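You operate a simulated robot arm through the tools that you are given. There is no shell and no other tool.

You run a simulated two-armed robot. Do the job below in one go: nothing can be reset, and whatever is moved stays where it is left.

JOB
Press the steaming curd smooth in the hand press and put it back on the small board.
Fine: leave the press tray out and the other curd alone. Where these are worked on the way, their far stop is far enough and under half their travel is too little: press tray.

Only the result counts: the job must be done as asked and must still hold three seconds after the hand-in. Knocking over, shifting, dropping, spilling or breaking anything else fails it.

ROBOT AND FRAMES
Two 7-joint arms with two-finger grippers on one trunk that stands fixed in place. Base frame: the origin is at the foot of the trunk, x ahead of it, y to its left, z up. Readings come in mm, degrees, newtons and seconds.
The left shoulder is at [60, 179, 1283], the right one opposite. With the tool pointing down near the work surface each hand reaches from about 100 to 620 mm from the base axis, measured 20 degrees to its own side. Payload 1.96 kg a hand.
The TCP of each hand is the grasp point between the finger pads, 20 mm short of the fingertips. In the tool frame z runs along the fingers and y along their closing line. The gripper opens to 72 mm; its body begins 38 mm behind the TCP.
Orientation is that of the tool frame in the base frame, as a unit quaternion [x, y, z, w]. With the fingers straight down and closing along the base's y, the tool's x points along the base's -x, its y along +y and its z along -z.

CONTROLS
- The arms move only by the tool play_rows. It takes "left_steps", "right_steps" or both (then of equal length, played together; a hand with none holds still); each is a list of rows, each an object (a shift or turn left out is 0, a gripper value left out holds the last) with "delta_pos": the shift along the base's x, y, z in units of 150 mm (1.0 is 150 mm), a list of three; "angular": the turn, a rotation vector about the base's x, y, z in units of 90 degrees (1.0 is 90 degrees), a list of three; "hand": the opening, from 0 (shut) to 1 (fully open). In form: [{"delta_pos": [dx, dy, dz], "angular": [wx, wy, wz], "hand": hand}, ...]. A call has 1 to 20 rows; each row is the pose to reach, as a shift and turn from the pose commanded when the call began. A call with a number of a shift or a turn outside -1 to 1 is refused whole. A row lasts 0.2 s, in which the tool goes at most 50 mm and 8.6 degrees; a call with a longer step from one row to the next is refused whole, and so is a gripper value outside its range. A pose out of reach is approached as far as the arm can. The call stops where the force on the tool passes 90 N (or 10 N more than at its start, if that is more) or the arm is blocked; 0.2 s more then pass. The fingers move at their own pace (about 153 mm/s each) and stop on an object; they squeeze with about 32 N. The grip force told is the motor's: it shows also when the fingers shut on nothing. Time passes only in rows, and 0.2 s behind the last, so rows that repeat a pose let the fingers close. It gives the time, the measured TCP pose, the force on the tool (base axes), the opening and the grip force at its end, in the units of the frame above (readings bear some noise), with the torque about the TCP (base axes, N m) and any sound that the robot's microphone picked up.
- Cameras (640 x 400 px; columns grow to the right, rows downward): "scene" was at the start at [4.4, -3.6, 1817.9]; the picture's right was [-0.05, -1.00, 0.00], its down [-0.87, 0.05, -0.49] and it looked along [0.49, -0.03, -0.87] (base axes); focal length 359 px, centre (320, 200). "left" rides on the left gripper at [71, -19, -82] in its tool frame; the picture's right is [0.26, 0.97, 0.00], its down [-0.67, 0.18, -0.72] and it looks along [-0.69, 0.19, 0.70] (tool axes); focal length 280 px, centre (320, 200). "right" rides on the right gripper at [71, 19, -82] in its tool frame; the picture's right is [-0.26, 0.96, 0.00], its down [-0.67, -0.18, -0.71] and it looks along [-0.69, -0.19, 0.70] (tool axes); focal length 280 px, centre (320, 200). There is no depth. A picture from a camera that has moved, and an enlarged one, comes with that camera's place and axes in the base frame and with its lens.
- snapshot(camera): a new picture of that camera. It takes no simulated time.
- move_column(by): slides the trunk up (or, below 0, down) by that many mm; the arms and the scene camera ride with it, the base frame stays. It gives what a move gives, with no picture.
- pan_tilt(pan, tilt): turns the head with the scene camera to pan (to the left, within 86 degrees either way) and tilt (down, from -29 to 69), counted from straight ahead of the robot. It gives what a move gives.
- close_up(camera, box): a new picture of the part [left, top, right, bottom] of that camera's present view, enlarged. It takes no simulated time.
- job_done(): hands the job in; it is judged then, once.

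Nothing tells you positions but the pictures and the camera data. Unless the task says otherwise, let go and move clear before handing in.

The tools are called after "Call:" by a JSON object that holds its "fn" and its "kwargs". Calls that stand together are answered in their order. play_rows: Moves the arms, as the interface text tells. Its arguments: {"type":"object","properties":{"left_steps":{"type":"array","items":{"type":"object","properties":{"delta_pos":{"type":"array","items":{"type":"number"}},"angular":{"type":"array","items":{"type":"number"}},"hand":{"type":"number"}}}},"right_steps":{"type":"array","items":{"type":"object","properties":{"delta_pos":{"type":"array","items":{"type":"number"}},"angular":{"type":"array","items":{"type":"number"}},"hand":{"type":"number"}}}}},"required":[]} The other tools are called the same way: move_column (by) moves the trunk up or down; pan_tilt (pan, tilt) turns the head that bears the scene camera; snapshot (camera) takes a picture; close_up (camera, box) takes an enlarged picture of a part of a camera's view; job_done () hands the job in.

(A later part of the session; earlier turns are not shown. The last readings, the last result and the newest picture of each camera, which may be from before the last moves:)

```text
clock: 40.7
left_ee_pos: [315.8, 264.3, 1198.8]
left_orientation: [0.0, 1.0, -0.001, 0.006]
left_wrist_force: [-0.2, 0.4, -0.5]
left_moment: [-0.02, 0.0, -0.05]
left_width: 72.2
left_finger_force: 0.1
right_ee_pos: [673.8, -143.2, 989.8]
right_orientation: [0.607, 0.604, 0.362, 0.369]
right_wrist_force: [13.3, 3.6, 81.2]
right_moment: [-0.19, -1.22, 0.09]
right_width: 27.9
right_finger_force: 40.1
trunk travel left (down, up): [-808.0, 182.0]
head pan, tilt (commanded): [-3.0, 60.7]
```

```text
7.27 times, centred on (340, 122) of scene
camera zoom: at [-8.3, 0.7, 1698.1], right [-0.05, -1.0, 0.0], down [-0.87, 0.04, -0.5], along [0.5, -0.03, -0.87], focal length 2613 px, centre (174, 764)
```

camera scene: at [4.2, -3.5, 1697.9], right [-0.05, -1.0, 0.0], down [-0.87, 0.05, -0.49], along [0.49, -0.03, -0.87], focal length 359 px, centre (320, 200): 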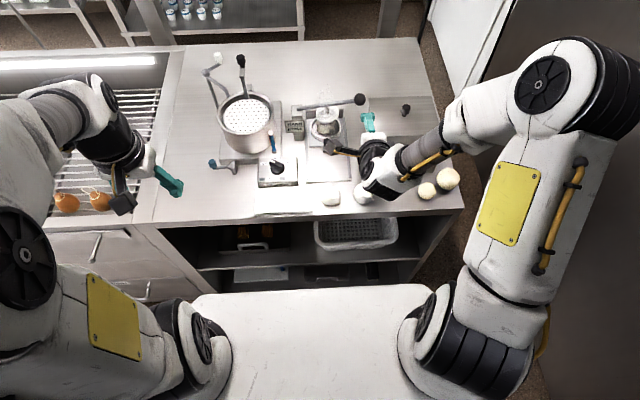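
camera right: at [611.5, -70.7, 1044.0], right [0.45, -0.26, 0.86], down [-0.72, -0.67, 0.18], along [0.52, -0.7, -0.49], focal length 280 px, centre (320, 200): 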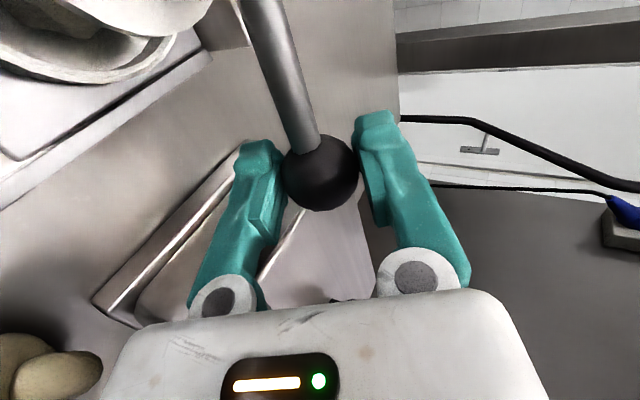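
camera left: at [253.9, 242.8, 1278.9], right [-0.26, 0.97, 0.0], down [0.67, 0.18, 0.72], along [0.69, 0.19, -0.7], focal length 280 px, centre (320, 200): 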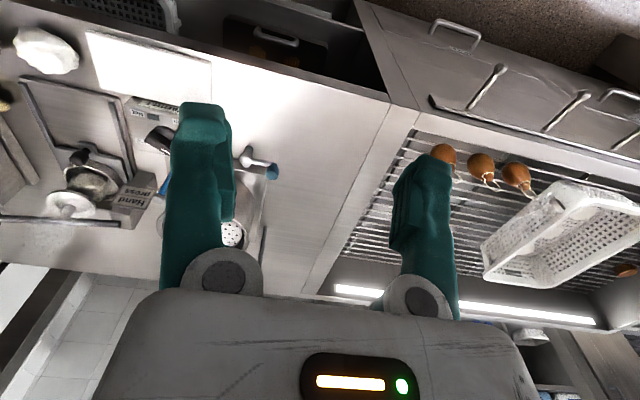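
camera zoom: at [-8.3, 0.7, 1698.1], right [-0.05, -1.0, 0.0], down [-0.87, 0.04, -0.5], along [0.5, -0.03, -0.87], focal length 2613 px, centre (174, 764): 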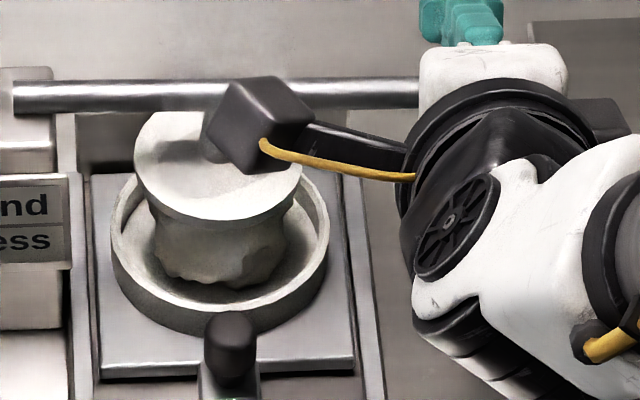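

I can't tell for sure from this angle. Still holding the ball, I'll raise the lever back up along its arc and look at the curd.

Call:
{"fn": "play_rows", "kwargs": {"right_steps": [{"delta_pos": [0, -0.004, 0.06], "hand": 0}, {"delta_pos": [0, -0.006, 0.11]}, {"delta_pos": [0, -0.002, 0.17]}, {"delta_pos": [0, 0.005, 0.23]}, {"delta_pos": [0, 0.012, 0.29]}, {"delta_pos": [0, 0.014, 0.312]}]}}

Call:
{"fn": "close_up", "kwargs": {"camera": "left", "box": [40, 140, 150, 230]}}

Call:
{"fn": "close_up", "kwargs": {"camera": "scene", "box": [305, 95, 375, 150]}}

```text
clock: 42.1
left_ee_pos: [325.1, 261.2, 1197.1]
left_orientation: [0.0, 1.0, 0.001, 0.002]
left_wrist_force: [-0.4, -0.5, -0.2]
left_moment: [-0.02, -0.01, 0.01]
left_width: 72.0
left_finger_force: 0.1
right_ee_pos: [672.7, -141.7, 1016.9]
right_orientation: [0.613, 0.613, 0.352, 0.354]
right_wrist_force: [-2.4, -4.8, 0.3]
right_moment: [-0.24, 0.4, -0.25]
right_width: 28.0
right_finger_force: 40.0
trunk travel left (down, up): [-808.0, 182.0]
head pan, tilt (commanded): [-3.0, 60.7]
```

```text
4.44 times, centred on (95, 185) of left
camera zoom: at [253.8, 242.1, 1279.0], right [-0.26, 0.97, 0.0], down [0.67, 0.18, 0.72], along [0.69, 0.19, -0.7], focal length 1246 px, centre (1320, 267)
```

zoom: 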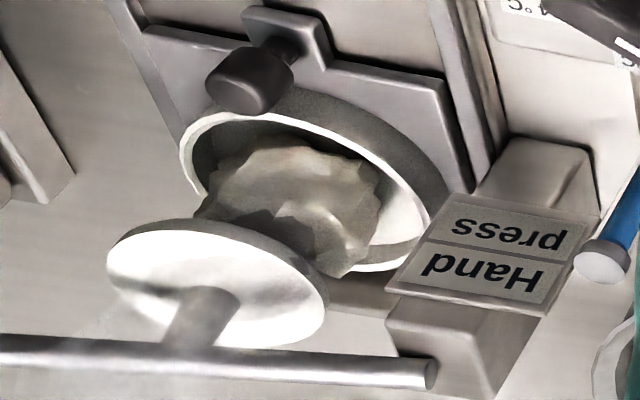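

```text
7.27 times, centred on (340, 122) of scene
camera zoom: at [3.6, -4.7, 1697.9], right [-0.05, -1.0, 0.0], down [-0.87, 0.05, -0.49], along [0.49, -0.03, -0.87], focal length 2613 px, centre (174, 764)
```

zoom: 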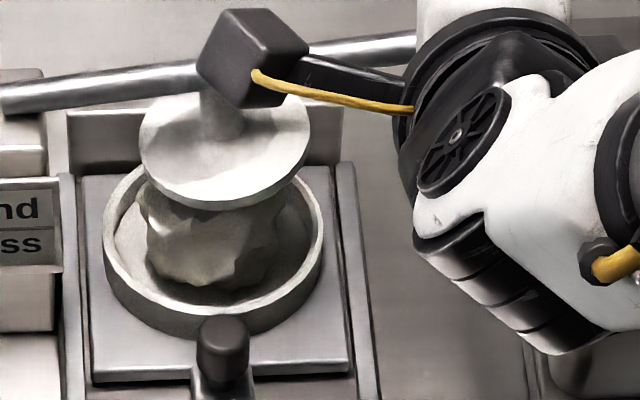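

The curd still looks lumpy, so that press wasn't enough. I'll bring the lever down again and press harder, stepwise.

Call:
{"fn": "play_rows", "kwargs": {"right_steps": [{"delta_pos": [0, -0.007, -0.06], "hand": 0}, {"delta_pos": [0, -0.014, -0.12]}, {"delta_pos": [0, -0.018, -0.18]}, {"delta_pos": [0, -0.02, -0.24]}, {"delta_pos": [0, -0.018, -0.3]}, {"delta_pos": [0, -0.014, -0.34]}, {"delta_pos": [0, -0.014, -0.38]}, {"delta_pos": [0, -0.014, -0.42]}]}}

Call:
{"fn": "close_up", "kwargs": {"camera": "scene", "box": [305, 95, 375, 150]}}

```text
clock: 43.6
left_ee_pos: [317.6, 262.9, 1197.4]
left_orientation: [0.0, 1.0, 0.0, 0.004]
left_wrist_force: [1.1, 0.0, 0.6]
left_moment: [0.02, 0.01, 0.04]
left_width: 72.1
left_finger_force: 0.1
right_ee_pos: [678.6, -143.2, 989.8]
right_orientation: [0.605, 0.601, 0.365, 0.373]
right_wrist_force: [-1.4, 6.8, 24.7]
right_moment: [-0.02, -0.14, 0.02]
right_width: 26.0
right_finger_force: 40.0
trunk travel left (down, up): [-808.0, 182.0]
head pan, tilt (commanded): [-3.0, 60.7]
stopped in row 7 (right hand): the force on the tool passed its limit at 92 N (the readings are from after the stop); the commanded pose is now the measured one
```

```text
7.27 times, centred on (340, 122) of scene
camera zoom: at [-6.3, -2.1, 1697.0], right [-0.05, -1.0, 0.0], down [-0.87, 0.05, -0.49], along [0.49, -0.03, -0.87], focal length 2613 px, centre (174, 764)
```

zoom: 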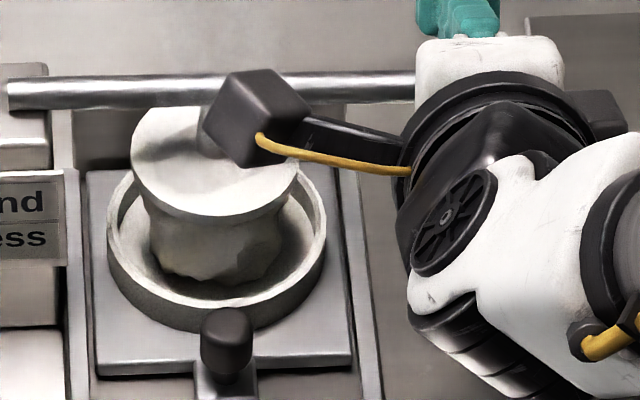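

The lever stops at the same height (ball z 990) at both 81 and 92 N, so something rigid holds it there. I'll look at the gap between ram plate and curd from the other cameras.

Call:
{"fn": "close_up", "kwargs": {"camera": "right", "box": [0, 0, 240, 150]}}

Call:
{"fn": "close_up", "kwargs": {"camera": "left", "box": [50, 150, 130, 220]}}

Call:
{"fn": "close_up", "kwargs": {"camera": "scene", "box": [312, 105, 352, 145]}}

```text
2.67 times, centred on (120, 75) of right
camera zoom: at [614.8, -71.3, 1041.9], right [0.44, -0.26, 0.86], down [-0.73, -0.67, 0.17], along [0.53, -0.7, -0.48], focal length 748 px, centre (853, 533)
```

zoom: 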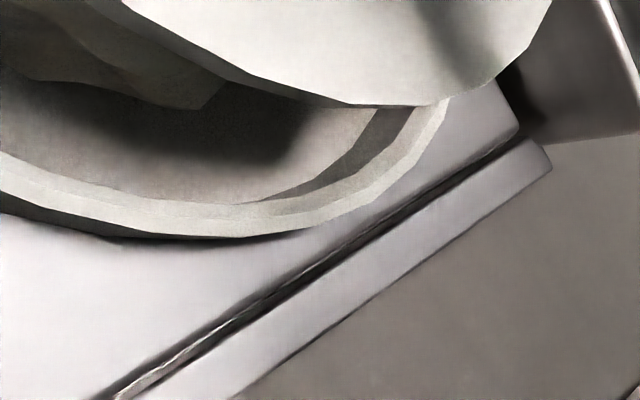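

```text
5.71 times, centred on (90, 185) of left
camera zoom: at [246.3, 243.7, 1279.3], right [-0.26, 0.97, 0.0], down [0.67, 0.18, 0.72], along [0.7, 0.19, -0.69], focal length 1602 px, centre (1634, 286)
```

zoom: 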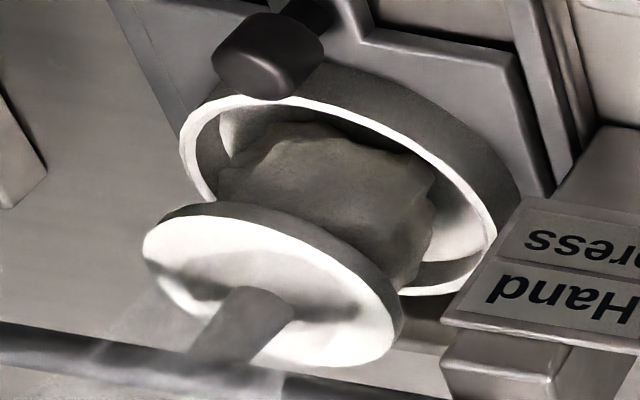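

```text
10.00 times, centred on (332, 125) of scene
camera zoom: at [-6.3, -2.1, 1697.0], right [-0.05, -1.0, 0.0], down [-0.87, 0.05, -0.49], along [0.49, -0.03, -0.87], focal length 3593 px, centre (200, 950)
```

zoom: 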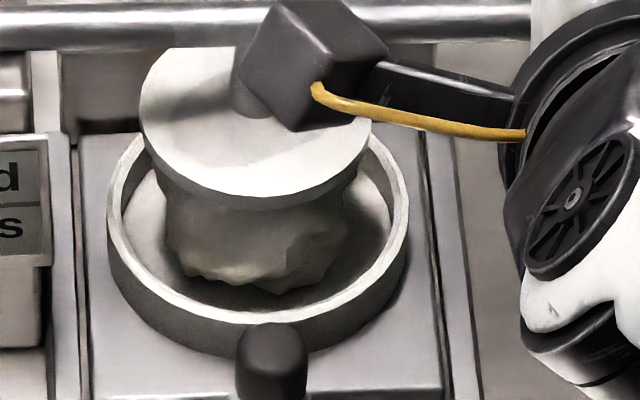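

The plate sits level on the curd. I'll press again close to the force limit and hold longer, listening for any sign from the press.

Call:
{"fn": "play_rows", "kwargs": {"right_steps": [{"delta_pos": [0, 0, -0.03], "hand": 0}, {"delta_pos": [0, 0, -0.06]}, {"delta_pos": [0, 0, -0.085]}, {"delta_pos": [0, 0, -0.1]}, {"delta_pos": [0, 0, -0.1]}, {"delta_pos": [0, 0, -0.1]}, {"delta_pos": [0, 0, -0.1]}, {"delta_pos": [0, 0, -0.1]}, {"delta_pos": [0, 0, -0.1]}, {"delta_pos": [0, 0, -0.1]}, {"delta_pos": [0, 0, -0.1]}, {"delta_pos": [0, 0, -0.1]}, {"delta_pos": [0, 0, -0.1]}, {"delta_pos": [0, 0, -0.1]}, {"delta_pos": [0, 0, -0.1]}, {"delta_pos": [0, 0, -0.1]}]}}

Call:
{"fn": "close_up", "kwargs": {"camera": "scene", "box": [312, 105, 352, 145]}}

Call:
{"fn": "close_up", "kwargs": {"camera": "left", "box": [50, 150, 130, 220]}}

```text
clock: 47.0
left_ee_pos: [315.7, 265.4, 1199.4]
left_orientation: [0.0, 1.0, -0.001, 0.005]
left_wrist_force: [-0.2, 0.3, 0.5]
left_moment: [-0.01, -0.03, -0.02]
left_width: 71.9
left_finger_force: 0.0
right_ee_pos: [683.4, -141.7, 984.5]
right_orientation: [0.602, 0.597, 0.369, 0.381]
right_wrist_force: [13.4, 8.3, 80.8]
right_moment: [-0.03, -0.41, 0.07]
right_width: 23.4
right_finger_force: 40.3
trunk travel left (down, up): [-808.0, 182.0]
head pan, tilt (commanded): [-3.0, 60.7]
```

```text
10.00 times, centred on (332, 125) of scene
camera zoom: at [-8.2, 1.9, 1698.1], right [-0.05, -1.0, 0.0], down [-0.87, 0.04, -0.5], along [0.5, -0.03, -0.87], focal length 3593 px, centre (200, 950)
```

zoom: 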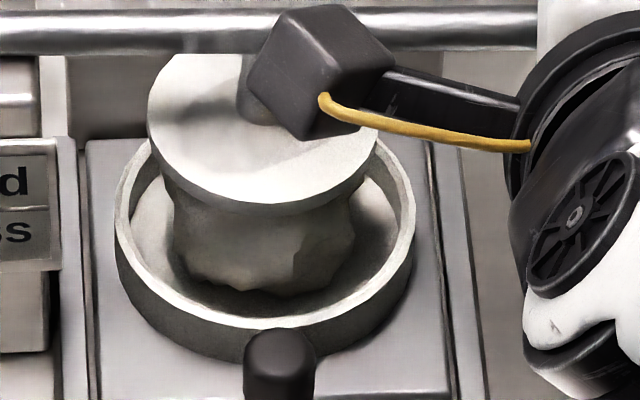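

```text
5.71 times, centred on (90, 185) of left
camera zoom: at [245.0, 246.8, 1280.1], right [-0.26, 0.97, -0.01], down [0.67, 0.18, 0.72], along [0.7, 0.19, -0.69], focal length 1602 px, centre (1634, 286)
```

zoom: 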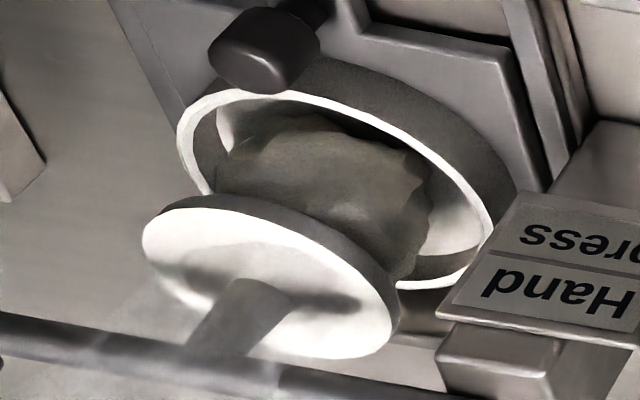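

The fingers have crept along the ball a little, so I'll ease the lever back up along its arc before going on.

Call:
{"fn": "play_rows", "kwargs": {"right_steps": [{"delta_pos": [0, 0, -0.05], "hand": 0}, {"delta_pos": [0, 0, 0.0]}, {"delta_pos": [0, 0, 0.05]}, {"delta_pos": [0, 0.002, 0.1]}, {"delta_pos": [0, 0.008, 0.15]}, {"delta_pos": [0, 0.012, 0.16]}, {"delta_pos": [0, 0.012, 0.16]}]}}

Call:
{"fn": "snapshot", "kwargs": {"camera": "right"}}

Call:
{"fn": "close_up", "kwargs": {"camera": "left", "box": [40, 140, 150, 230]}}

Call:
{"fn": "close_up", "kwargs": {"camera": "scene", "box": [305, 95, 375, 150]}}

```text
clock: 47.3
left_ee_pos: [318.3, 262.7, 1196.5]
left_orientation: [0.001, 1.0, 0.0, 0.004]
left_wrist_force: [1.2, 0.5, -0.3]
left_moment: [0.01, -0.01, -0.01]
left_width: 72.1
left_finger_force: 0.1
right_ee_pos: [687.3, -144.6, 984.7]
right_orientation: [0.599, 0.594, 0.373, 0.385]
right_wrist_force: [-15.6, 9.5, 31.8]
right_moment: [0.07, 0.06, 0.03]
right_width: 23.2
right_finger_force: 39.4
trunk travel left (down, up): [-808.0, 182.0]
head pan, tilt (commanded): [-3.0, 60.7]
stopped in row 1 (right hand): the force on the tool passed its limit at 97 N (the readings are from after the stop); the commanded pose is now the measured one
```

```text
taken
camera right: at [622.3, -72.3, 1034.9], right [0.41, -0.26, 0.88], down [-0.74, -0.66, 0.14], along [0.54, -0.7, -0.46], focal length 280 px, centre (320, 200)
```

right: 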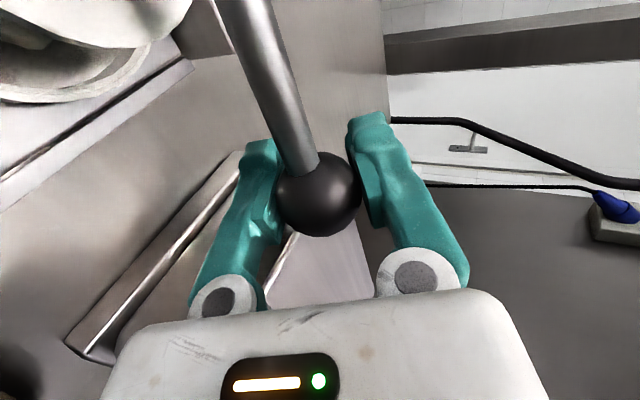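

```text
4.44 times, centred on (95, 185) of left
camera zoom: at [247.2, 243.3, 1278.8], right [-0.26, 0.97, 0.0], down [0.67, 0.18, 0.72], along [0.7, 0.19, -0.69], focal length 1246 px, centre (1320, 267)
```

zoom: 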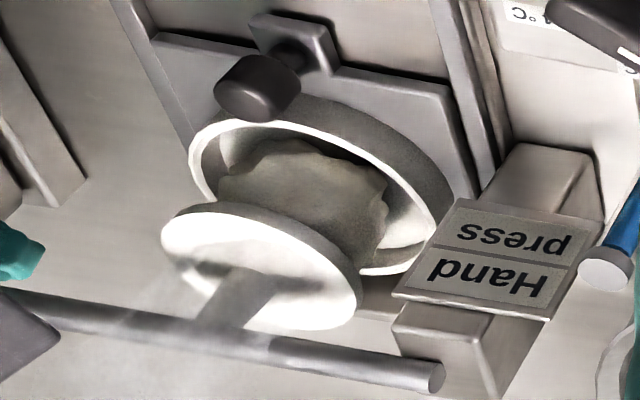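

```text
7.27 times, centred on (340, 122) of scene
camera zoom: at [-5.3, -2.4, 1696.7], right [-0.05, -1.0, 0.0], down [-0.87, 0.05, -0.49], along [0.49, -0.03, -0.87], focal length 2613 px, centre (174, 764)
```

zoom: 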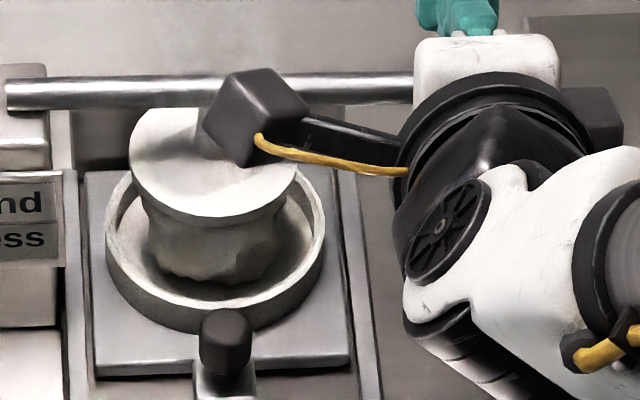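

That first row pushed the wrong way briefly (97 N, no harm done). Now I'll raise the lever along its arc from here.

Call:
{"fn": "play_rows", "kwargs": {"right_steps": [{"delta_pos": [0, 0, 0.04], "hand": 0}, {"delta_pos": [0, 0.003, 0.08]}, {"delta_pos": [0, 0.008, 0.12]}, {"delta_pos": [0, 0.014, 0.16]}, {"delta_pos": [0, 0.018, 0.185]}, {"delta_pos": [0, 0.018, 0.185]}]}}

Call:
{"fn": "snapshot", "kwargs": {"camera": "right"}}

Call:
{"fn": "close_up", "kwargs": {"camera": "left", "box": [40, 140, 150, 230]}}

Call:
{"fn": "close_up", "kwargs": {"camera": "scene", "box": [305, 95, 375, 150]}}

```text
clock: 48.7
left_ee_pos: [324.1, 261.7, 1197.5]
left_orientation: [0.001, 1.0, 0.0, 0.002]
left_wrist_force: [0.0, -0.5, -0.3]
left_moment: [-0.01, 0.05, 0.03]
left_width: 72.0
left_finger_force: 0.0
right_ee_pos: [689.4, -144.6, 1005.9]
right_orientation: [0.602, 0.597, 0.368, 0.381]
right_wrist_force: [-12.0, 0.0, -2.7]
right_moment: [-0.73, 0.17, -0.89]
right_width: 21.0
right_finger_force: 39.6
trunk travel left (down, up): [-808.0, 182.0]
head pan, tilt (commanded): [-3.0, 60.7]
```

```text
taken
camera right: at [625.6, -72.1, 1057.9], right [0.42, -0.26, 0.87], down [-0.74, -0.66, 0.15], along [0.53, -0.7, -0.47], focal length 280 px, centre (320, 200)
```

right: 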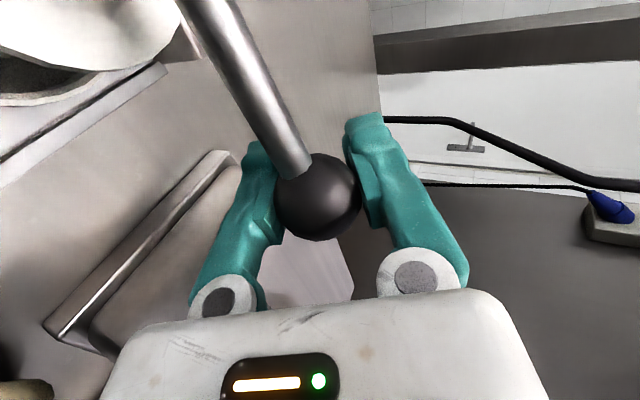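

```text
4.44 times, centred on (95, 185) of left
camera zoom: at [252.7, 242.5, 1279.2], right [-0.26, 0.97, 0.0], down [0.67, 0.18, 0.72], along [0.69, 0.19, -0.7], focal length 1246 px, centre (1320, 267)
```

zoom: 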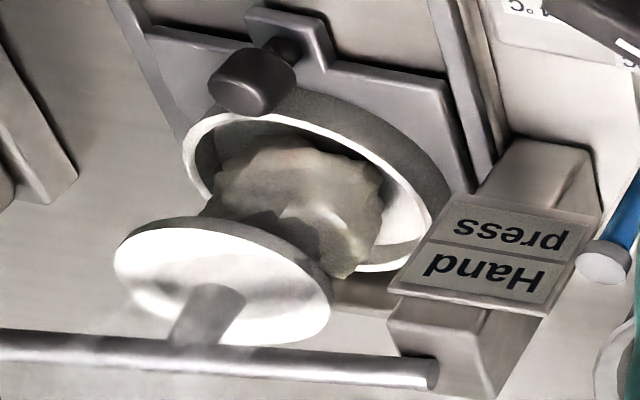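

```text
7.27 times, centred on (340, 122) of scene
camera zoom: at [2.1, -3.8, 1697.9], right [-0.05, -1.0, 0.0], down [-0.87, 0.05, -0.49], along [0.49, -0.03, -0.87], focal length 2613 px, centre (174, 764)
```

zoom: 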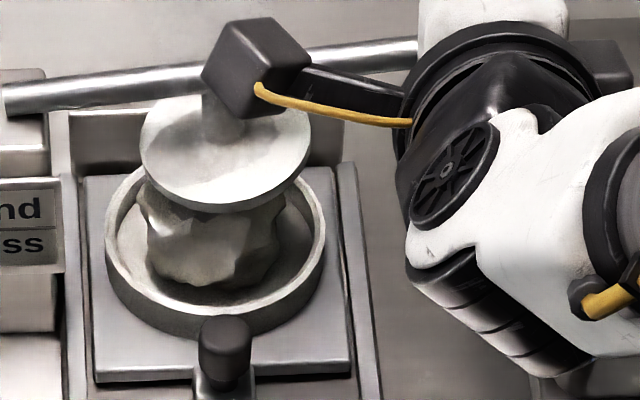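

The lever is up. I'll enlarge the curd as far as I can to compare its surface with the untouched curds.

Call:
{"fn": "close_up", "kwargs": {"camera": "scene", "box": [315, 110, 345, 140]}}

Call:
{"fn": "close_up", "kwargs": {"camera": "left", "box": [65, 155, 115, 205]}}

Call:
{"fn": "close_up", "kwargs": {"camera": "scene", "box": [315, 170, 385, 215]}}

```text
13.33 times, centred on (330, 125) of scene
camera zoom: at [2.1, -3.8, 1697.9], right [-0.05, -1.0, 0.0], down [-0.87, 0.05, -0.49], along [0.49, -0.03, -0.87], focal length 4791 px, centre (187, 1200)
```

zoom: 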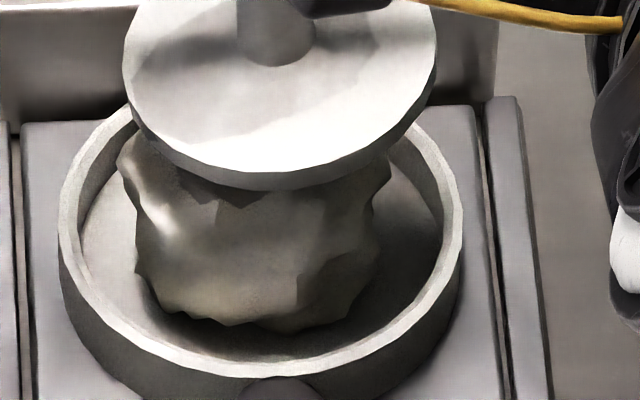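

```text
8.00 times, centred on (90, 180) of left
camera zoom: at [252.7, 242.5, 1279.2], right [-0.26, 0.97, 0.0], down [0.67, 0.18, 0.72], along [0.69, 0.19, -0.7], focal length 2243 px, centre (2160, 360)
```

zoom: 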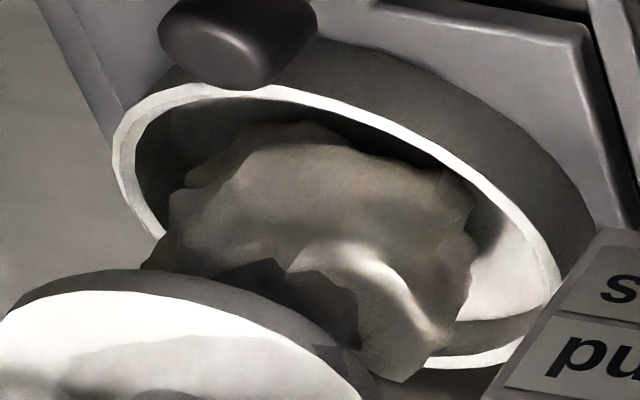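

```text
8.89 times, centred on (350, 192) of scene
camera zoom: at [2.1, -3.8, 1697.9], right [-0.05, -1.0, 0.0], down [-0.87, 0.05, -0.49], along [0.49, -0.03, -0.87], focal length 3194 px, centre (53, 267)
```

zoom: 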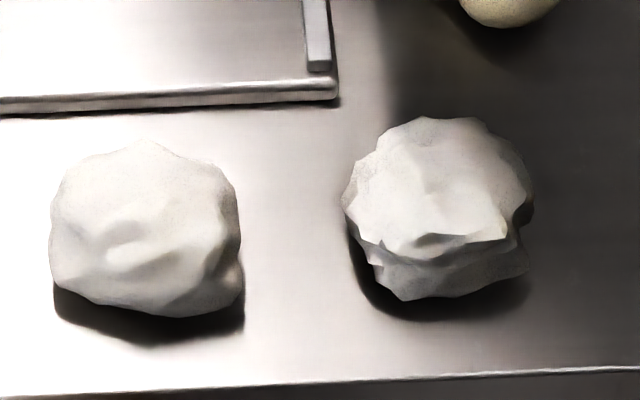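

The curd is still clearly lumpy, so I need to know whether the ram really reaches it or the lever simply meets its own stop. I'll bring the left hand's camera round low on the front left for a side-on view of the gap.

Call:
{"fn": "play_rows", "kwargs": {"left_steps": [{"delta_pos": [0.07, -0.13, -0.1], "angular": [-0.0166, -0.062, -0.0456]}, {"delta_pos": [0.14, -0.26, -0.2], "angular": [-0.0332, -0.124, -0.0913]}, {"delta_pos": [0.21, -0.39, -0.3], "angular": [-0.0498, -0.186, -0.1369]}, {"delta_pos": [0.28, -0.52, -0.4], "angular": [-0.0665, -0.248, -0.1826]}, {"delta_pos": [0.36, -0.65, -0.5], "angular": [-0.0831, -0.31, -0.2282]}, {"delta_pos": [0.43, -0.78, -0.6], "angular": [-0.0997, -0.372, -0.2739]}, {"delta_pos": [0.5, -0.9, -0.7], "angular": [-0.1163, -0.434, -0.3195]}, {"delta_pos": [0.5, -0.9, -0.7], "angular": [-0.1163, -0.434, -0.3195]}]}}

Call:
{"fn": "snapshot", "kwargs": {"camera": "left"}}

Call:
{"fn": "snapshot", "kwargs": {"camera": "scene"}}

```text
clock: 50.5
left_ee_pos: [400.1, 125.2, 1092.8]
left_orientation: [0.243, 0.906, -0.088, 0.334]
left_wrist_force: [0.3, 0.4, -0.2]
left_moment: [-0.01, -0.03, 0.03]
left_width: 72.2
left_finger_force: 0.1
right_ee_pos: [690.0, -144.4, 1006.3]
right_orientation: [0.603, 0.595, 0.37, 0.382]
right_wrist_force: [-8.6, -3.6, 2.3]
right_moment: [0.11, 0.07, 0.11]
right_width: 21.0
right_finger_force: 39.5
trunk travel left (down, up): [-808.0, 182.0]
head pan, tilt (commanded): [-3.0, 60.7]
```

```text
taken
camera left: at [298.4, 162.0, 1109.7], right [0.31, 0.94, -0.17], down [0.14, 0.13, 0.98], along [0.94, -0.33, -0.09], focal length 280 px, centre (320, 200)
```

left: 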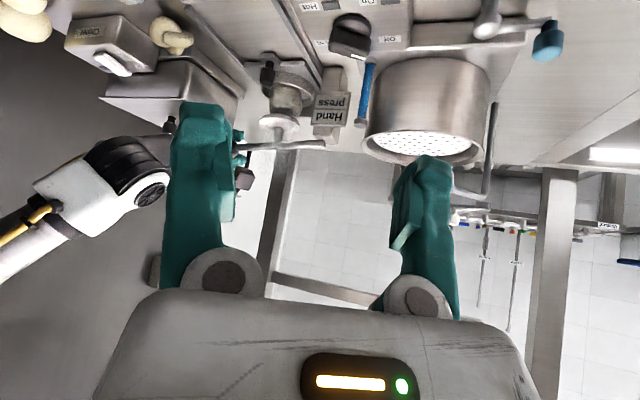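

```text
taken
camera scene: at [1.8, -4.3, 1697.9], right [-0.05, -1.0, 0.0], down [-0.87, 0.05, -0.49], along [0.49, -0.03, -0.87], focal length 359 px, centre (320, 200)
```

scene: 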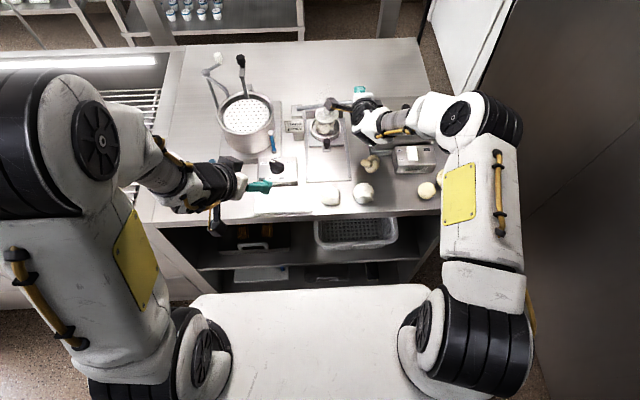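

The left view works. I'll lower it further for a level look at the plate and curd.

Call:
{"fn": "play_rows", "kwargs": {"left_steps": [{"delta_pos": [0.14, -0.15, -0.19]}, {"delta_pos": [0.28, -0.3, -0.38]}, {"delta_pos": [0.42, -0.45, -0.57]}, {"delta_pos": [0.55, -0.6, -0.74]}, {"delta_pos": [0.55, -0.6, -0.74]}]}}

Call:
{"fn": "snapshot", "kwargs": {"camera": "left"}}

Call:
{"fn": "close_up", "kwargs": {"camera": "left", "box": [180, 80, 420, 260]}}

```text
clock: 51.7
left_ee_pos: [479.4, 35.8, 982.4]
left_orientation: [0.244, 0.907, -0.088, 0.333]
left_wrist_force: [-1.0, -0.4, 1.0]
left_moment: [-0.02, 0.04, 0.0]
left_width: 72.0
left_finger_force: 0.1
right_ee_pos: [688.8, -145.4, 1006.0]
right_orientation: [0.602, 0.595, 0.369, 0.383]
right_wrist_force: [-7.1, -3.5, 2.9]
right_moment: [0.14, 0.04, 0.35]
right_width: 20.8
right_finger_force: 39.7
trunk travel left (down, up): [-808.0, 182.0]
head pan, tilt (commanded): [-3.0, 60.7]
```

```text
taken
camera left: at [378.7, 72.5, 999.5], right [0.31, 0.94, -0.17], down [0.14, 0.13, 0.98], along [0.94, -0.33, -0.09], focal length 280 px, centre (320, 200)
```

left: 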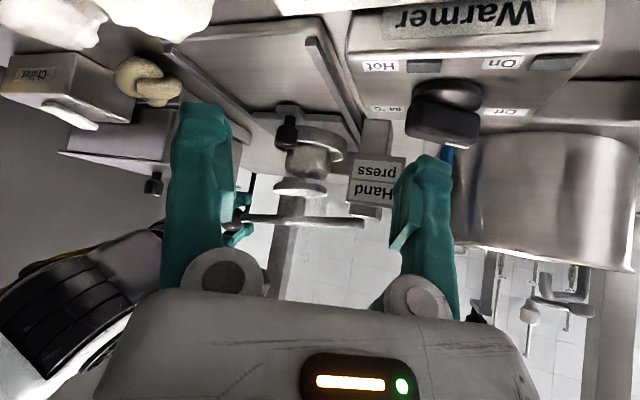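

```text
2.22 times, centred on (300, 170) of left
camera zoom: at [378.7, 72.5, 999.5], right [0.31, 0.94, -0.17], down [0.14, 0.13, 0.98], along [0.94, -0.33, -0.09], focal length 623 px, centre (364, 267)
```

zoom: 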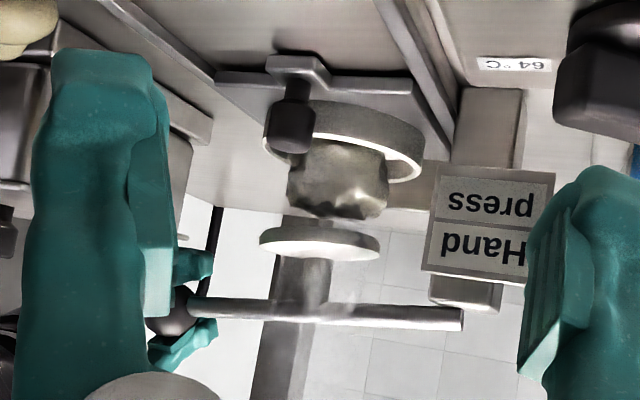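

Side-on, the ram clears the curd's top by roughly 10 mm with the lever up. I'll re-centre the grip on the ball, then press while watching this gap.

Call:
{"fn": "play_rows", "kwargs": {"right_steps": [{"delta_pos": [0, 0, 0], "hand": 1}, {"delta_pos": [0, 0, 0], "hand": 1}, {"delta_pos": [-0.05, 0.015, 0.04], "hand": 1}, {"delta_pos": [-0.1, 0.027, 0.08], "hand": 1}, {"delta_pos": [-0.1, 0.027, 0.08], "hand": 1}]}}

Call:
{"fn": "snapshot", "kwargs": {"camera": "right"}}

Call:
{"fn": "close_up", "kwargs": {"camera": "left", "box": [180, 80, 420, 260]}}

```text
clock: 52.9
left_ee_pos: [481.2, 35.2, 981.4]
left_orientation: [0.243, 0.907, -0.088, 0.332]
left_wrist_force: [0.6, -0.4, -0.2]
left_moment: [0.0, 0.02, -0.01]
left_width: 71.9
left_finger_force: 0.1
right_ee_pos: [674.7, -139.5, 1017.7]
right_orientation: [0.603, 0.596, 0.37, 0.38]
right_wrist_force: [0.5, 0.4, -0.1]
right_moment: [0.04, -0.01, -0.01]
right_width: 71.8
right_finger_force: 0.2
trunk travel left (down, up): [-808.0, 182.0]
head pan, tilt (commanded): [-3.0, 60.7]
```

```text
taken
camera right: at [611.8, -67.4, 1068.6], right [0.42, -0.26, 0.87], down [-0.74, -0.66, 0.15], along [0.53, -0.7, -0.47], focal length 280 px, centre (320, 200)
```

right: 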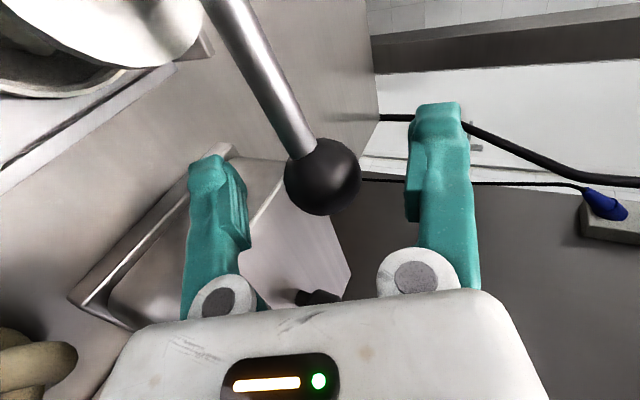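

```text
2.22 times, centred on (300, 170) of left
camera zoom: at [379.9, 73.0, 999.1], right [0.31, 0.94, -0.17], down [0.14, 0.13, 0.98], along [0.94, -0.33, -0.09], focal length 623 px, centre (364, 267)
```

zoom: 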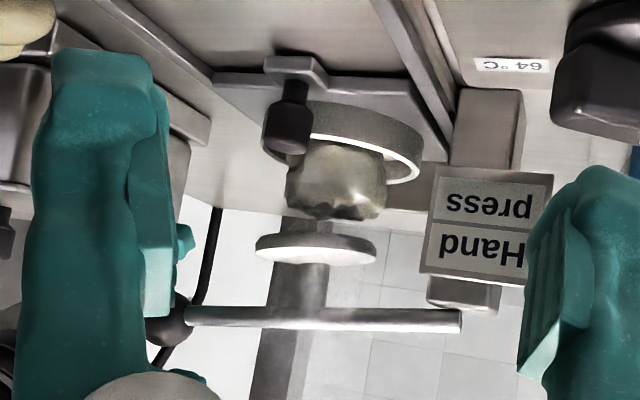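

The lever stays up by itself and the ball is centred again. I'll close, press down, and watch the plate from the side.

Call:
{"fn": "play_rows", "kwargs": {"right_steps": [{"delta_pos": [0, 0, 0], "hand": 0}, {"delta_pos": [0, 0, 0], "hand": 0}, {"delta_pos": [0, -0.007, -0.06], "hand": 0}, {"delta_pos": [0, -0.014, -0.12]}, {"delta_pos": [-0.01, -0.018, -0.18]}, {"delta_pos": [-0.02, -0.02, -0.22]}, {"delta_pos": [-0.03, -0.018, -0.26]}, {"delta_pos": [-0.03, -0.014, -0.28]}]}}

Call:
{"fn": "close_up", "kwargs": {"camera": "left", "box": [180, 80, 420, 260]}}

Call:
{"fn": "close_up", "kwargs": {"camera": "left", "box": [260, 110, 360, 200]}}

```text
clock: 54.7
left_ee_pos: [482.3, 39.2, 981.9]
left_orientation: [0.242, 0.907, -0.089, 0.333]
left_wrist_force: [-0.9, -0.7, -0.4]
left_moment: [0.0, -0.01, 0.0]
left_width: 71.9
left_finger_force: 0.1
right_ee_pos: [679.0, -141.6, 987.2]
right_orientation: [0.598, 0.591, 0.374, 0.392]
right_wrist_force: [41.7, 5.4, 56.9]
right_moment: [0.39, -0.29, 0.97]
right_width: 24.7
right_finger_force: 40.2
trunk travel left (down, up): [-808.0, 182.0]
head pan, tilt (commanded): [-3.0, 60.7]
```

```text
2.22 times, centred on (300, 170) of left
camera zoom: at [379.6, 75.3, 999.8], right [0.31, 0.94, -0.17], down [0.14, 0.13, 0.98], along [0.94, -0.33, -0.09], focal length 623 px, centre (364, 267)
```

zoom: 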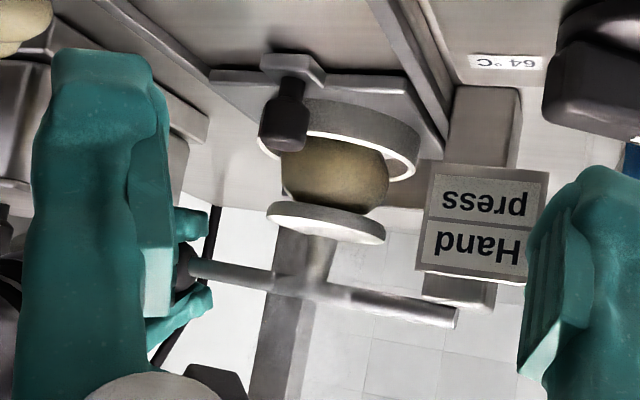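

```text
4.44 times, centred on (310, 155) of left
camera zoom: at [379.6, 75.3, 999.8], right [0.31, 0.94, -0.17], down [0.14, 0.13, 0.98], along [0.94, -0.33, -0.09], focal length 1246 px, centre (364, 400)
```

zoom: 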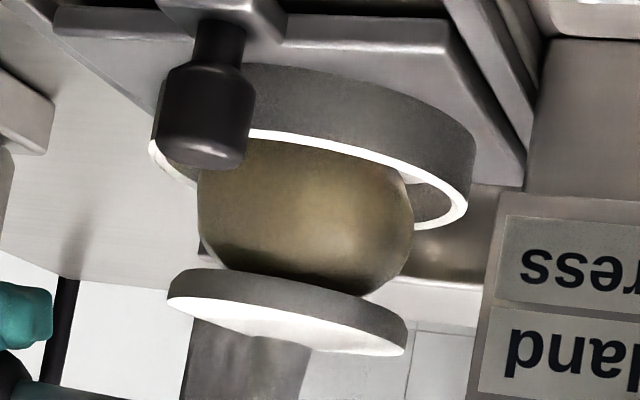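

The curd has now turned into a smooth round ball under this stroke. I'll raise the lever back up along its arc.

Call:
{"fn": "play_rows", "kwargs": {"right_steps": [{"delta_pos": [0, -0.003, 0.05], "hand": 0}, {"delta_pos": [0.005, -0.006, 0.1]}, {"delta_pos": [0.015, -0.004, 0.16]}, {"delta_pos": [0.03, 0.005, 0.22]}, {"delta_pos": [0.03, 0.014, 0.275]}, {"delta_pos": [0.03, 0.014, 0.285]}]}}

Call:
{"fn": "close_up", "kwargs": {"camera": "left", "box": [180, 80, 420, 260]}}

Call:
{"fn": "snapshot", "kwargs": {"camera": "right"}}

```text
clock: 56.1
left_ee_pos: [483.7, 35.9, 979.9]
left_orientation: [0.243, 0.908, -0.089, 0.33]
left_wrist_force: [-0.4, 0.2, 0.2]
left_moment: [-0.03, 0.0, -0.03]
left_width: 71.7
left_finger_force: 0.1
right_ee_pos: [677.5, -141.4, 1016.6]
right_orientation: [0.604, 0.597, 0.367, 0.38]
right_wrist_force: [12.9, -3.5, -2.1]
right_moment: [-0.47, -0.04, -0.45]
right_width: 24.8
right_finger_force: 40.6
trunk travel left (down, up): [-808.0, 182.0]
head pan, tilt (commanded): [-3.0, 60.7]
```

```text
2.22 times, centred on (300, 170) of left
camera zoom: at [382.1, 72.8, 998.2], right [0.31, 0.94, -0.17], down [0.14, 0.13, 0.98], along [0.94, -0.33, -0.09], focal length 623 px, centre (364, 267)
```

zoom: 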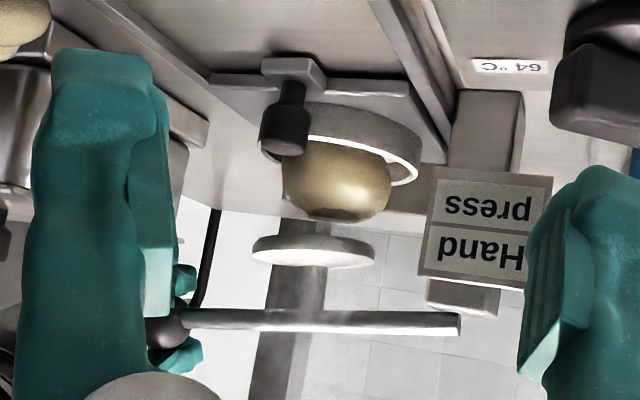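

```text
taken
camera right: at [614.6, -69.8, 1068.3], right [0.42, -0.26, 0.87], down [-0.74, -0.66, 0.16], along [0.53, -0.71, -0.47], focal length 280 px, centre (320, 200)
```

right: 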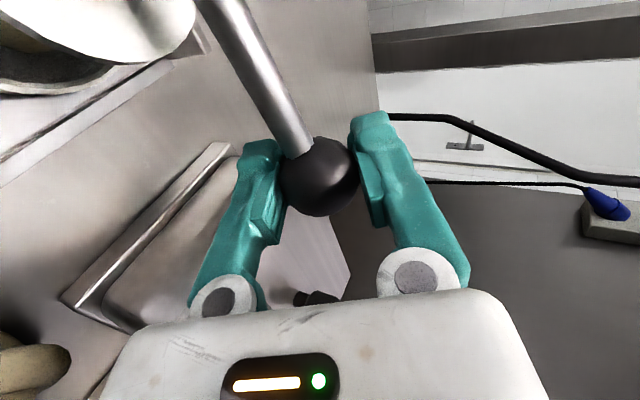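

The pressed curd stays smooth and the lever is back up. I'll open, draw the right hand back from the ball, and take the left hand up and away.

Call:
{"fn": "play_rows", "kwargs": {"left_steps": [{"delta_pos": [0, 0, 0]}, {"delta_pos": [0, 0, 0]}, {"delta_pos": [-0.1, 0.1, 0.12]}, {"delta_pos": [-0.2, 0.22, 0.27]}, {"delta_pos": [-0.33, 0.36, 0.44]}, {"delta_pos": [-0.45, 0.5, 0.6]}, {"delta_pos": [-0.55, 0.6, 0.74]}, {"delta_pos": [-0.6, 0.75, 0.85]}, {"delta_pos": [-0.6, 0.75, 0.85]}], "right_steps": [{"delta_pos": [0, 0, 0], "hand": 1}, {"delta_pos": [0, 0, 0], "hand": 1}, {"delta_pos": [-0.15, 0, 0.08], "hand": 1}, {"delta_pos": [-0.35, 0, 0.19]}, {"delta_pos": [-0.55, 0, 0.3]}, {"delta_pos": [-0.75, 0, 0.4]}, {"delta_pos": [-0.95, 0.05, 0.45]}, {"delta_pos": [-1.0, 0.07, 0.48]}, {"delta_pos": [-1.0, 0.07, 0.48]}]}}

Call:
{"fn": "snapshot", "kwargs": {"camera": "left"}}

Call:
{"fn": "snapshot", "kwargs": {"camera": "scene"}}

```text
clock: 58.1
left_ee_pos: [399.5, 149.2, 1106.4]
left_orientation: [0.243, 0.907, -0.089, 0.331]
left_wrist_force: [0.1, -0.3, 0.3]
left_moment: [0.0, 0.01, 0.0]
left_width: 71.9
left_finger_force: 0.1
left hand out of reach, approached as far as the arm can: row 8, 9
right_ee_pos: [527.7, -129.3, 1089.5]
right_orientation: [0.603, 0.596, 0.369, 0.381]
right_wrist_force: [-0.2, -0.9, 0.0]
right_moment: [0.03, -0.01, 0.0]
right_width: 72.0
right_finger_force: 0.0
trunk travel left (down, up): [-808.0, 182.0]
head pan, tilt (commanded): [-3.0, 60.7]
```

```text
taken
camera left: at [298.2, 186.2, 1124.2], right [0.31, 0.94, -0.17], down [0.14, 0.13, 0.98], along [0.94, -0.33, -0.09], focal length 280 px, centre (320, 200)
```

left: 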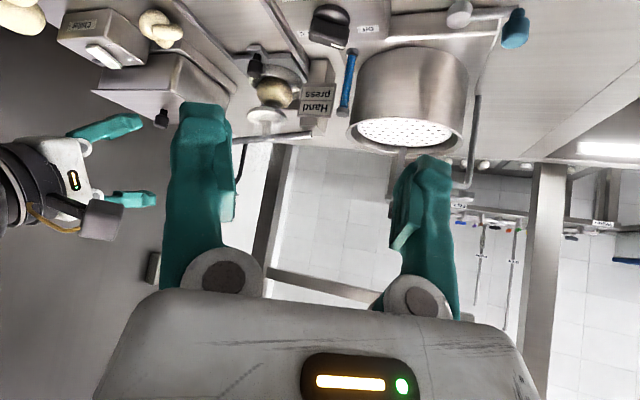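

```text
taken
camera scene: at [4.9, -4.9, 1697.9], right [-0.05, -1.0, 0.0], down [-0.87, 0.05, -0.49], along [0.49, -0.03, -0.87], focal length 359 px, centre (320, 200)
```

scene: 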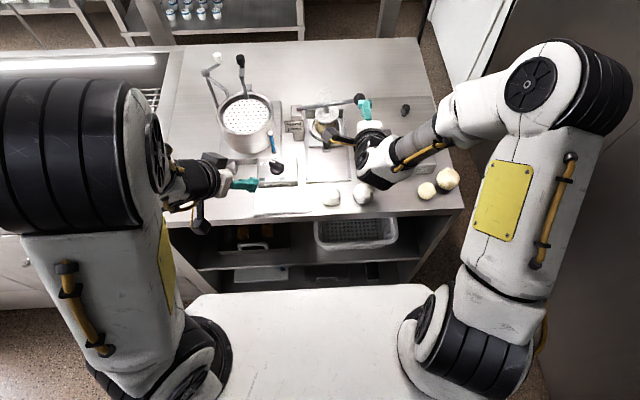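

Now I'll turn the right hand back to the 25° tilt with fingers closing sideways and bring it above the tray knob.

Call:
{"fn": "play_rows", "kwargs": {"right_steps": [{"delta_pos": [0, 0.03, 0], "angular": [-0.0588, 0.0291, 0.0609], "hand": 1}, {"delta_pos": [0, 0.07, 0], "angular": [-0.1177, 0.0582, 0.1219]}, {"delta_pos": [0, 0.11, 0], "angular": [-0.1765, 0.0872, 0.1828]}, {"delta_pos": [0, 0.15, 0], "angular": [-0.2354, 0.1163, 0.2437]}, {"delta_pos": [0, 0.2, 0], "angular": [-0.2942, 0.1454, 0.3047]}, {"delta_pos": [0, 0.25, 0], "angular": [-0.3531, 0.1744, 0.3656]}, {"delta_pos": [0, 0.3, 0], "angular": [-0.4119, 0.2035, 0.4265]}, {"delta_pos": [0, 0.35, 0], "angular": [-0.4708, 0.2326, 0.4875]}, {"delta_pos": [0.02, 0.4, 0], "angular": [-0.5296, 0.2617, 0.5484]}, {"delta_pos": [0.05, 0.44, -0.05], "angular": [-0.5885, 0.2908, 0.6093]}, {"delta_pos": [0.1, 0.47, -0.12], "angular": [-0.6473, 0.3198, 0.6703]}, {"delta_pos": [0.2, 0.487, -0.25], "angular": [-0.7062, 0.3489, 0.7312]}, {"delta_pos": [0.2, 0.487, -0.25], "angular": [-0.7062, 0.3489, 0.7312]}]}}

Call:
{"fn": "snapshot", "kwargs": {"camera": "right"}}

Call:
{"fn": "snapshot", "kwargs": {"camera": "left"}}

```text
clock: 60.9
left_ee_pos: [399.9, 149.7, 1106.5]
left_orientation: [0.244, 0.907, -0.089, 0.331]
left_wrist_force: [-0.7, -0.1, 0.8]
left_moment: [0.01, 0.01, 0.01]
left_width: 71.9
left_finger_force: 0.1
right_ee_pos: [554.5, -57.5, 1055.1]
right_orientation: [0.0, 0.976, -0.001, 0.216]
right_wrist_force: [0.4, 0.1, -0.5]
right_moment: [0.02, -0.02, -0.01]
right_width: 72.0
right_finger_force: 0.0
trunk travel left (down, up): [-808.0, 182.0]
head pan, tilt (commanded): [-3.0, 60.7]
```

```text
taken
camera right: at [455.6, -37.5, 1097.8], right [0.24, 0.97, 0.11], down [0.31, -0.18, 0.93], along [0.92, -0.19, -0.34], focal length 280 px, centre (320, 200)
```

right: 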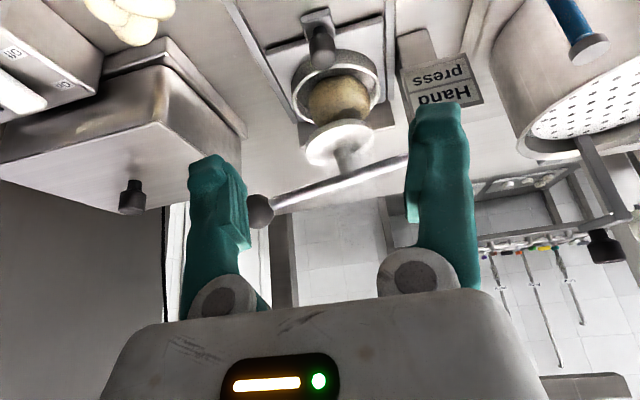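

```text
taken
camera left: at [297.6, 186.6, 1124.2], right [0.31, 0.94, -0.17], down [0.14, 0.13, 0.98], along [0.94, -0.33, -0.09], focal length 280 px, centre (320, 200)
```

left: 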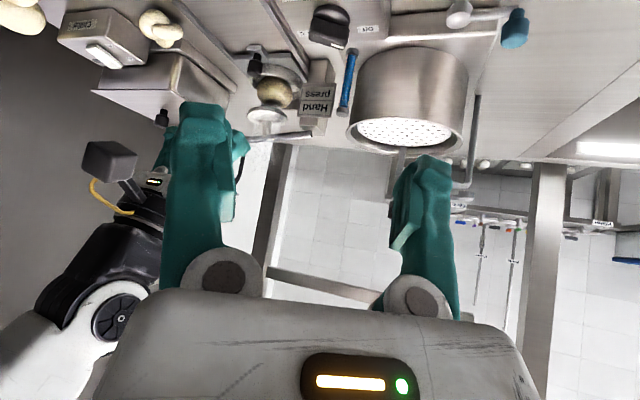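

The knob is visible ahead. I'll zoom to fix its place before moving down to it.

Call:
{"fn": "close_up", "kwargs": {"camera": "right", "box": [260, 0, 400, 180]}}

Call:
{"fn": "close_up", "kwargs": {"camera": "scene", "box": [290, 100, 370, 180]}}

```text
2.22 times, centred on (330, 90) of right
camera zoom: at [455.6, -37.5, 1097.8], right [0.24, 0.97, 0.11], down [0.31, -0.18, 0.93], along [0.92, -0.19, -0.34], focal length 623 px, centre (298, 444)
```

zoom: 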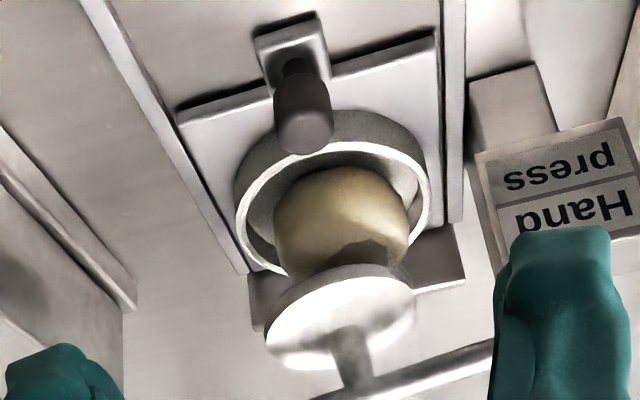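

```text
5.00 times, centred on (330, 140) of scene
camera zoom: at [3.6, -3.9, 1697.9], right [-0.05, -1.0, 0.0], down [-0.87, 0.05, -0.49], along [0.49, -0.03, -0.87], focal length 1796 px, centre (270, 500)
```

zoom: 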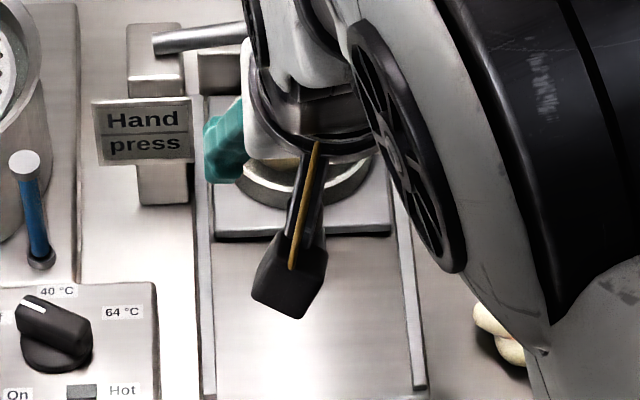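

The knob's head is at about (622, -57), top near z 920. I'll come down over it with the fingers open, stopping just above to check.

Call:
{"fn": "play_rows", "kwargs": {"right_steps": [{"delta_pos": [0.13, 0.001, -0.18], "hand": 1}, {"delta_pos": [0.26, 0.002, -0.36]}, {"delta_pos": [0.38, 0.003, -0.533]}, {"delta_pos": [0.385, 0.003, -0.65]}, {"delta_pos": [0.385, 0.003, -0.72]}, {"delta_pos": [0.385, 0.003, -0.72]}]}}

Call:
{"fn": "snapshot", "kwargs": {"camera": "right"}}

Call:
{"fn": "close_up", "kwargs": {"camera": "left", "box": [150, 30, 360, 170]}}

```text
clock: 62.3
left_ee_pos: [400.0, 148.6, 1105.5]
left_orientation: [0.243, 0.907, -0.089, 0.331]
left_wrist_force: [0.0, -0.3, -0.2]
left_moment: [0.04, 0.02, 0.01]
left_width: 72.3
left_finger_force: 0.0
right_ee_pos: [614.1, -58.3, 945.9]
right_orientation: [0.0, 0.976, 0.0, 0.216]
right_wrist_force: [0.0, 0.1, -0.2]
right_moment: [0.01, -0.01, -0.01]
right_width: 72.2
right_finger_force: 0.1
trunk travel left (down, up): [-808.0, 182.0]
head pan, tilt (commanded): [-3.0, 60.7]
```

```text
taken
camera right: at [515.3, -38.9, 988.7], right [0.24, 0.97, 0.11], down [0.31, -0.18, 0.93], along [0.92, -0.19, -0.34], focal length 280 px, centre (320, 200)
```

right: 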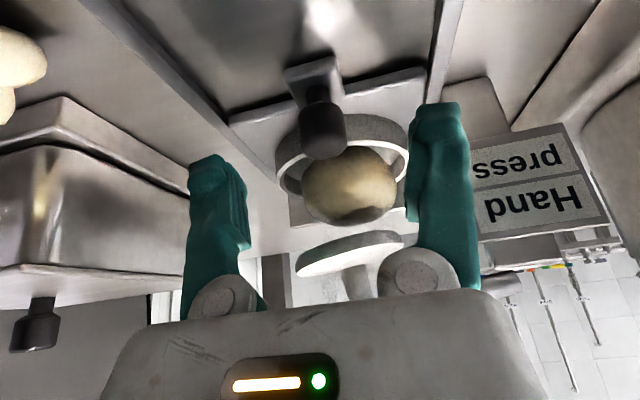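

```text
2.86 times, centred on (255, 100) of left
camera zoom: at [298.2, 186.8, 1124.0], right [0.31, 0.94, -0.17], down [0.14, 0.13, 0.98], along [0.94, -0.33, -0.09], focal length 801 px, centre (506, 486)
```

zoom: 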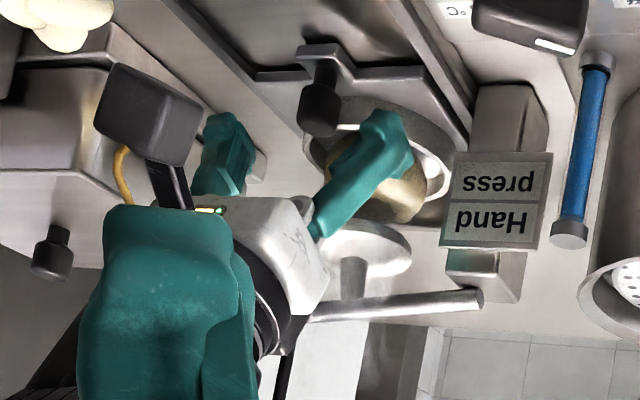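

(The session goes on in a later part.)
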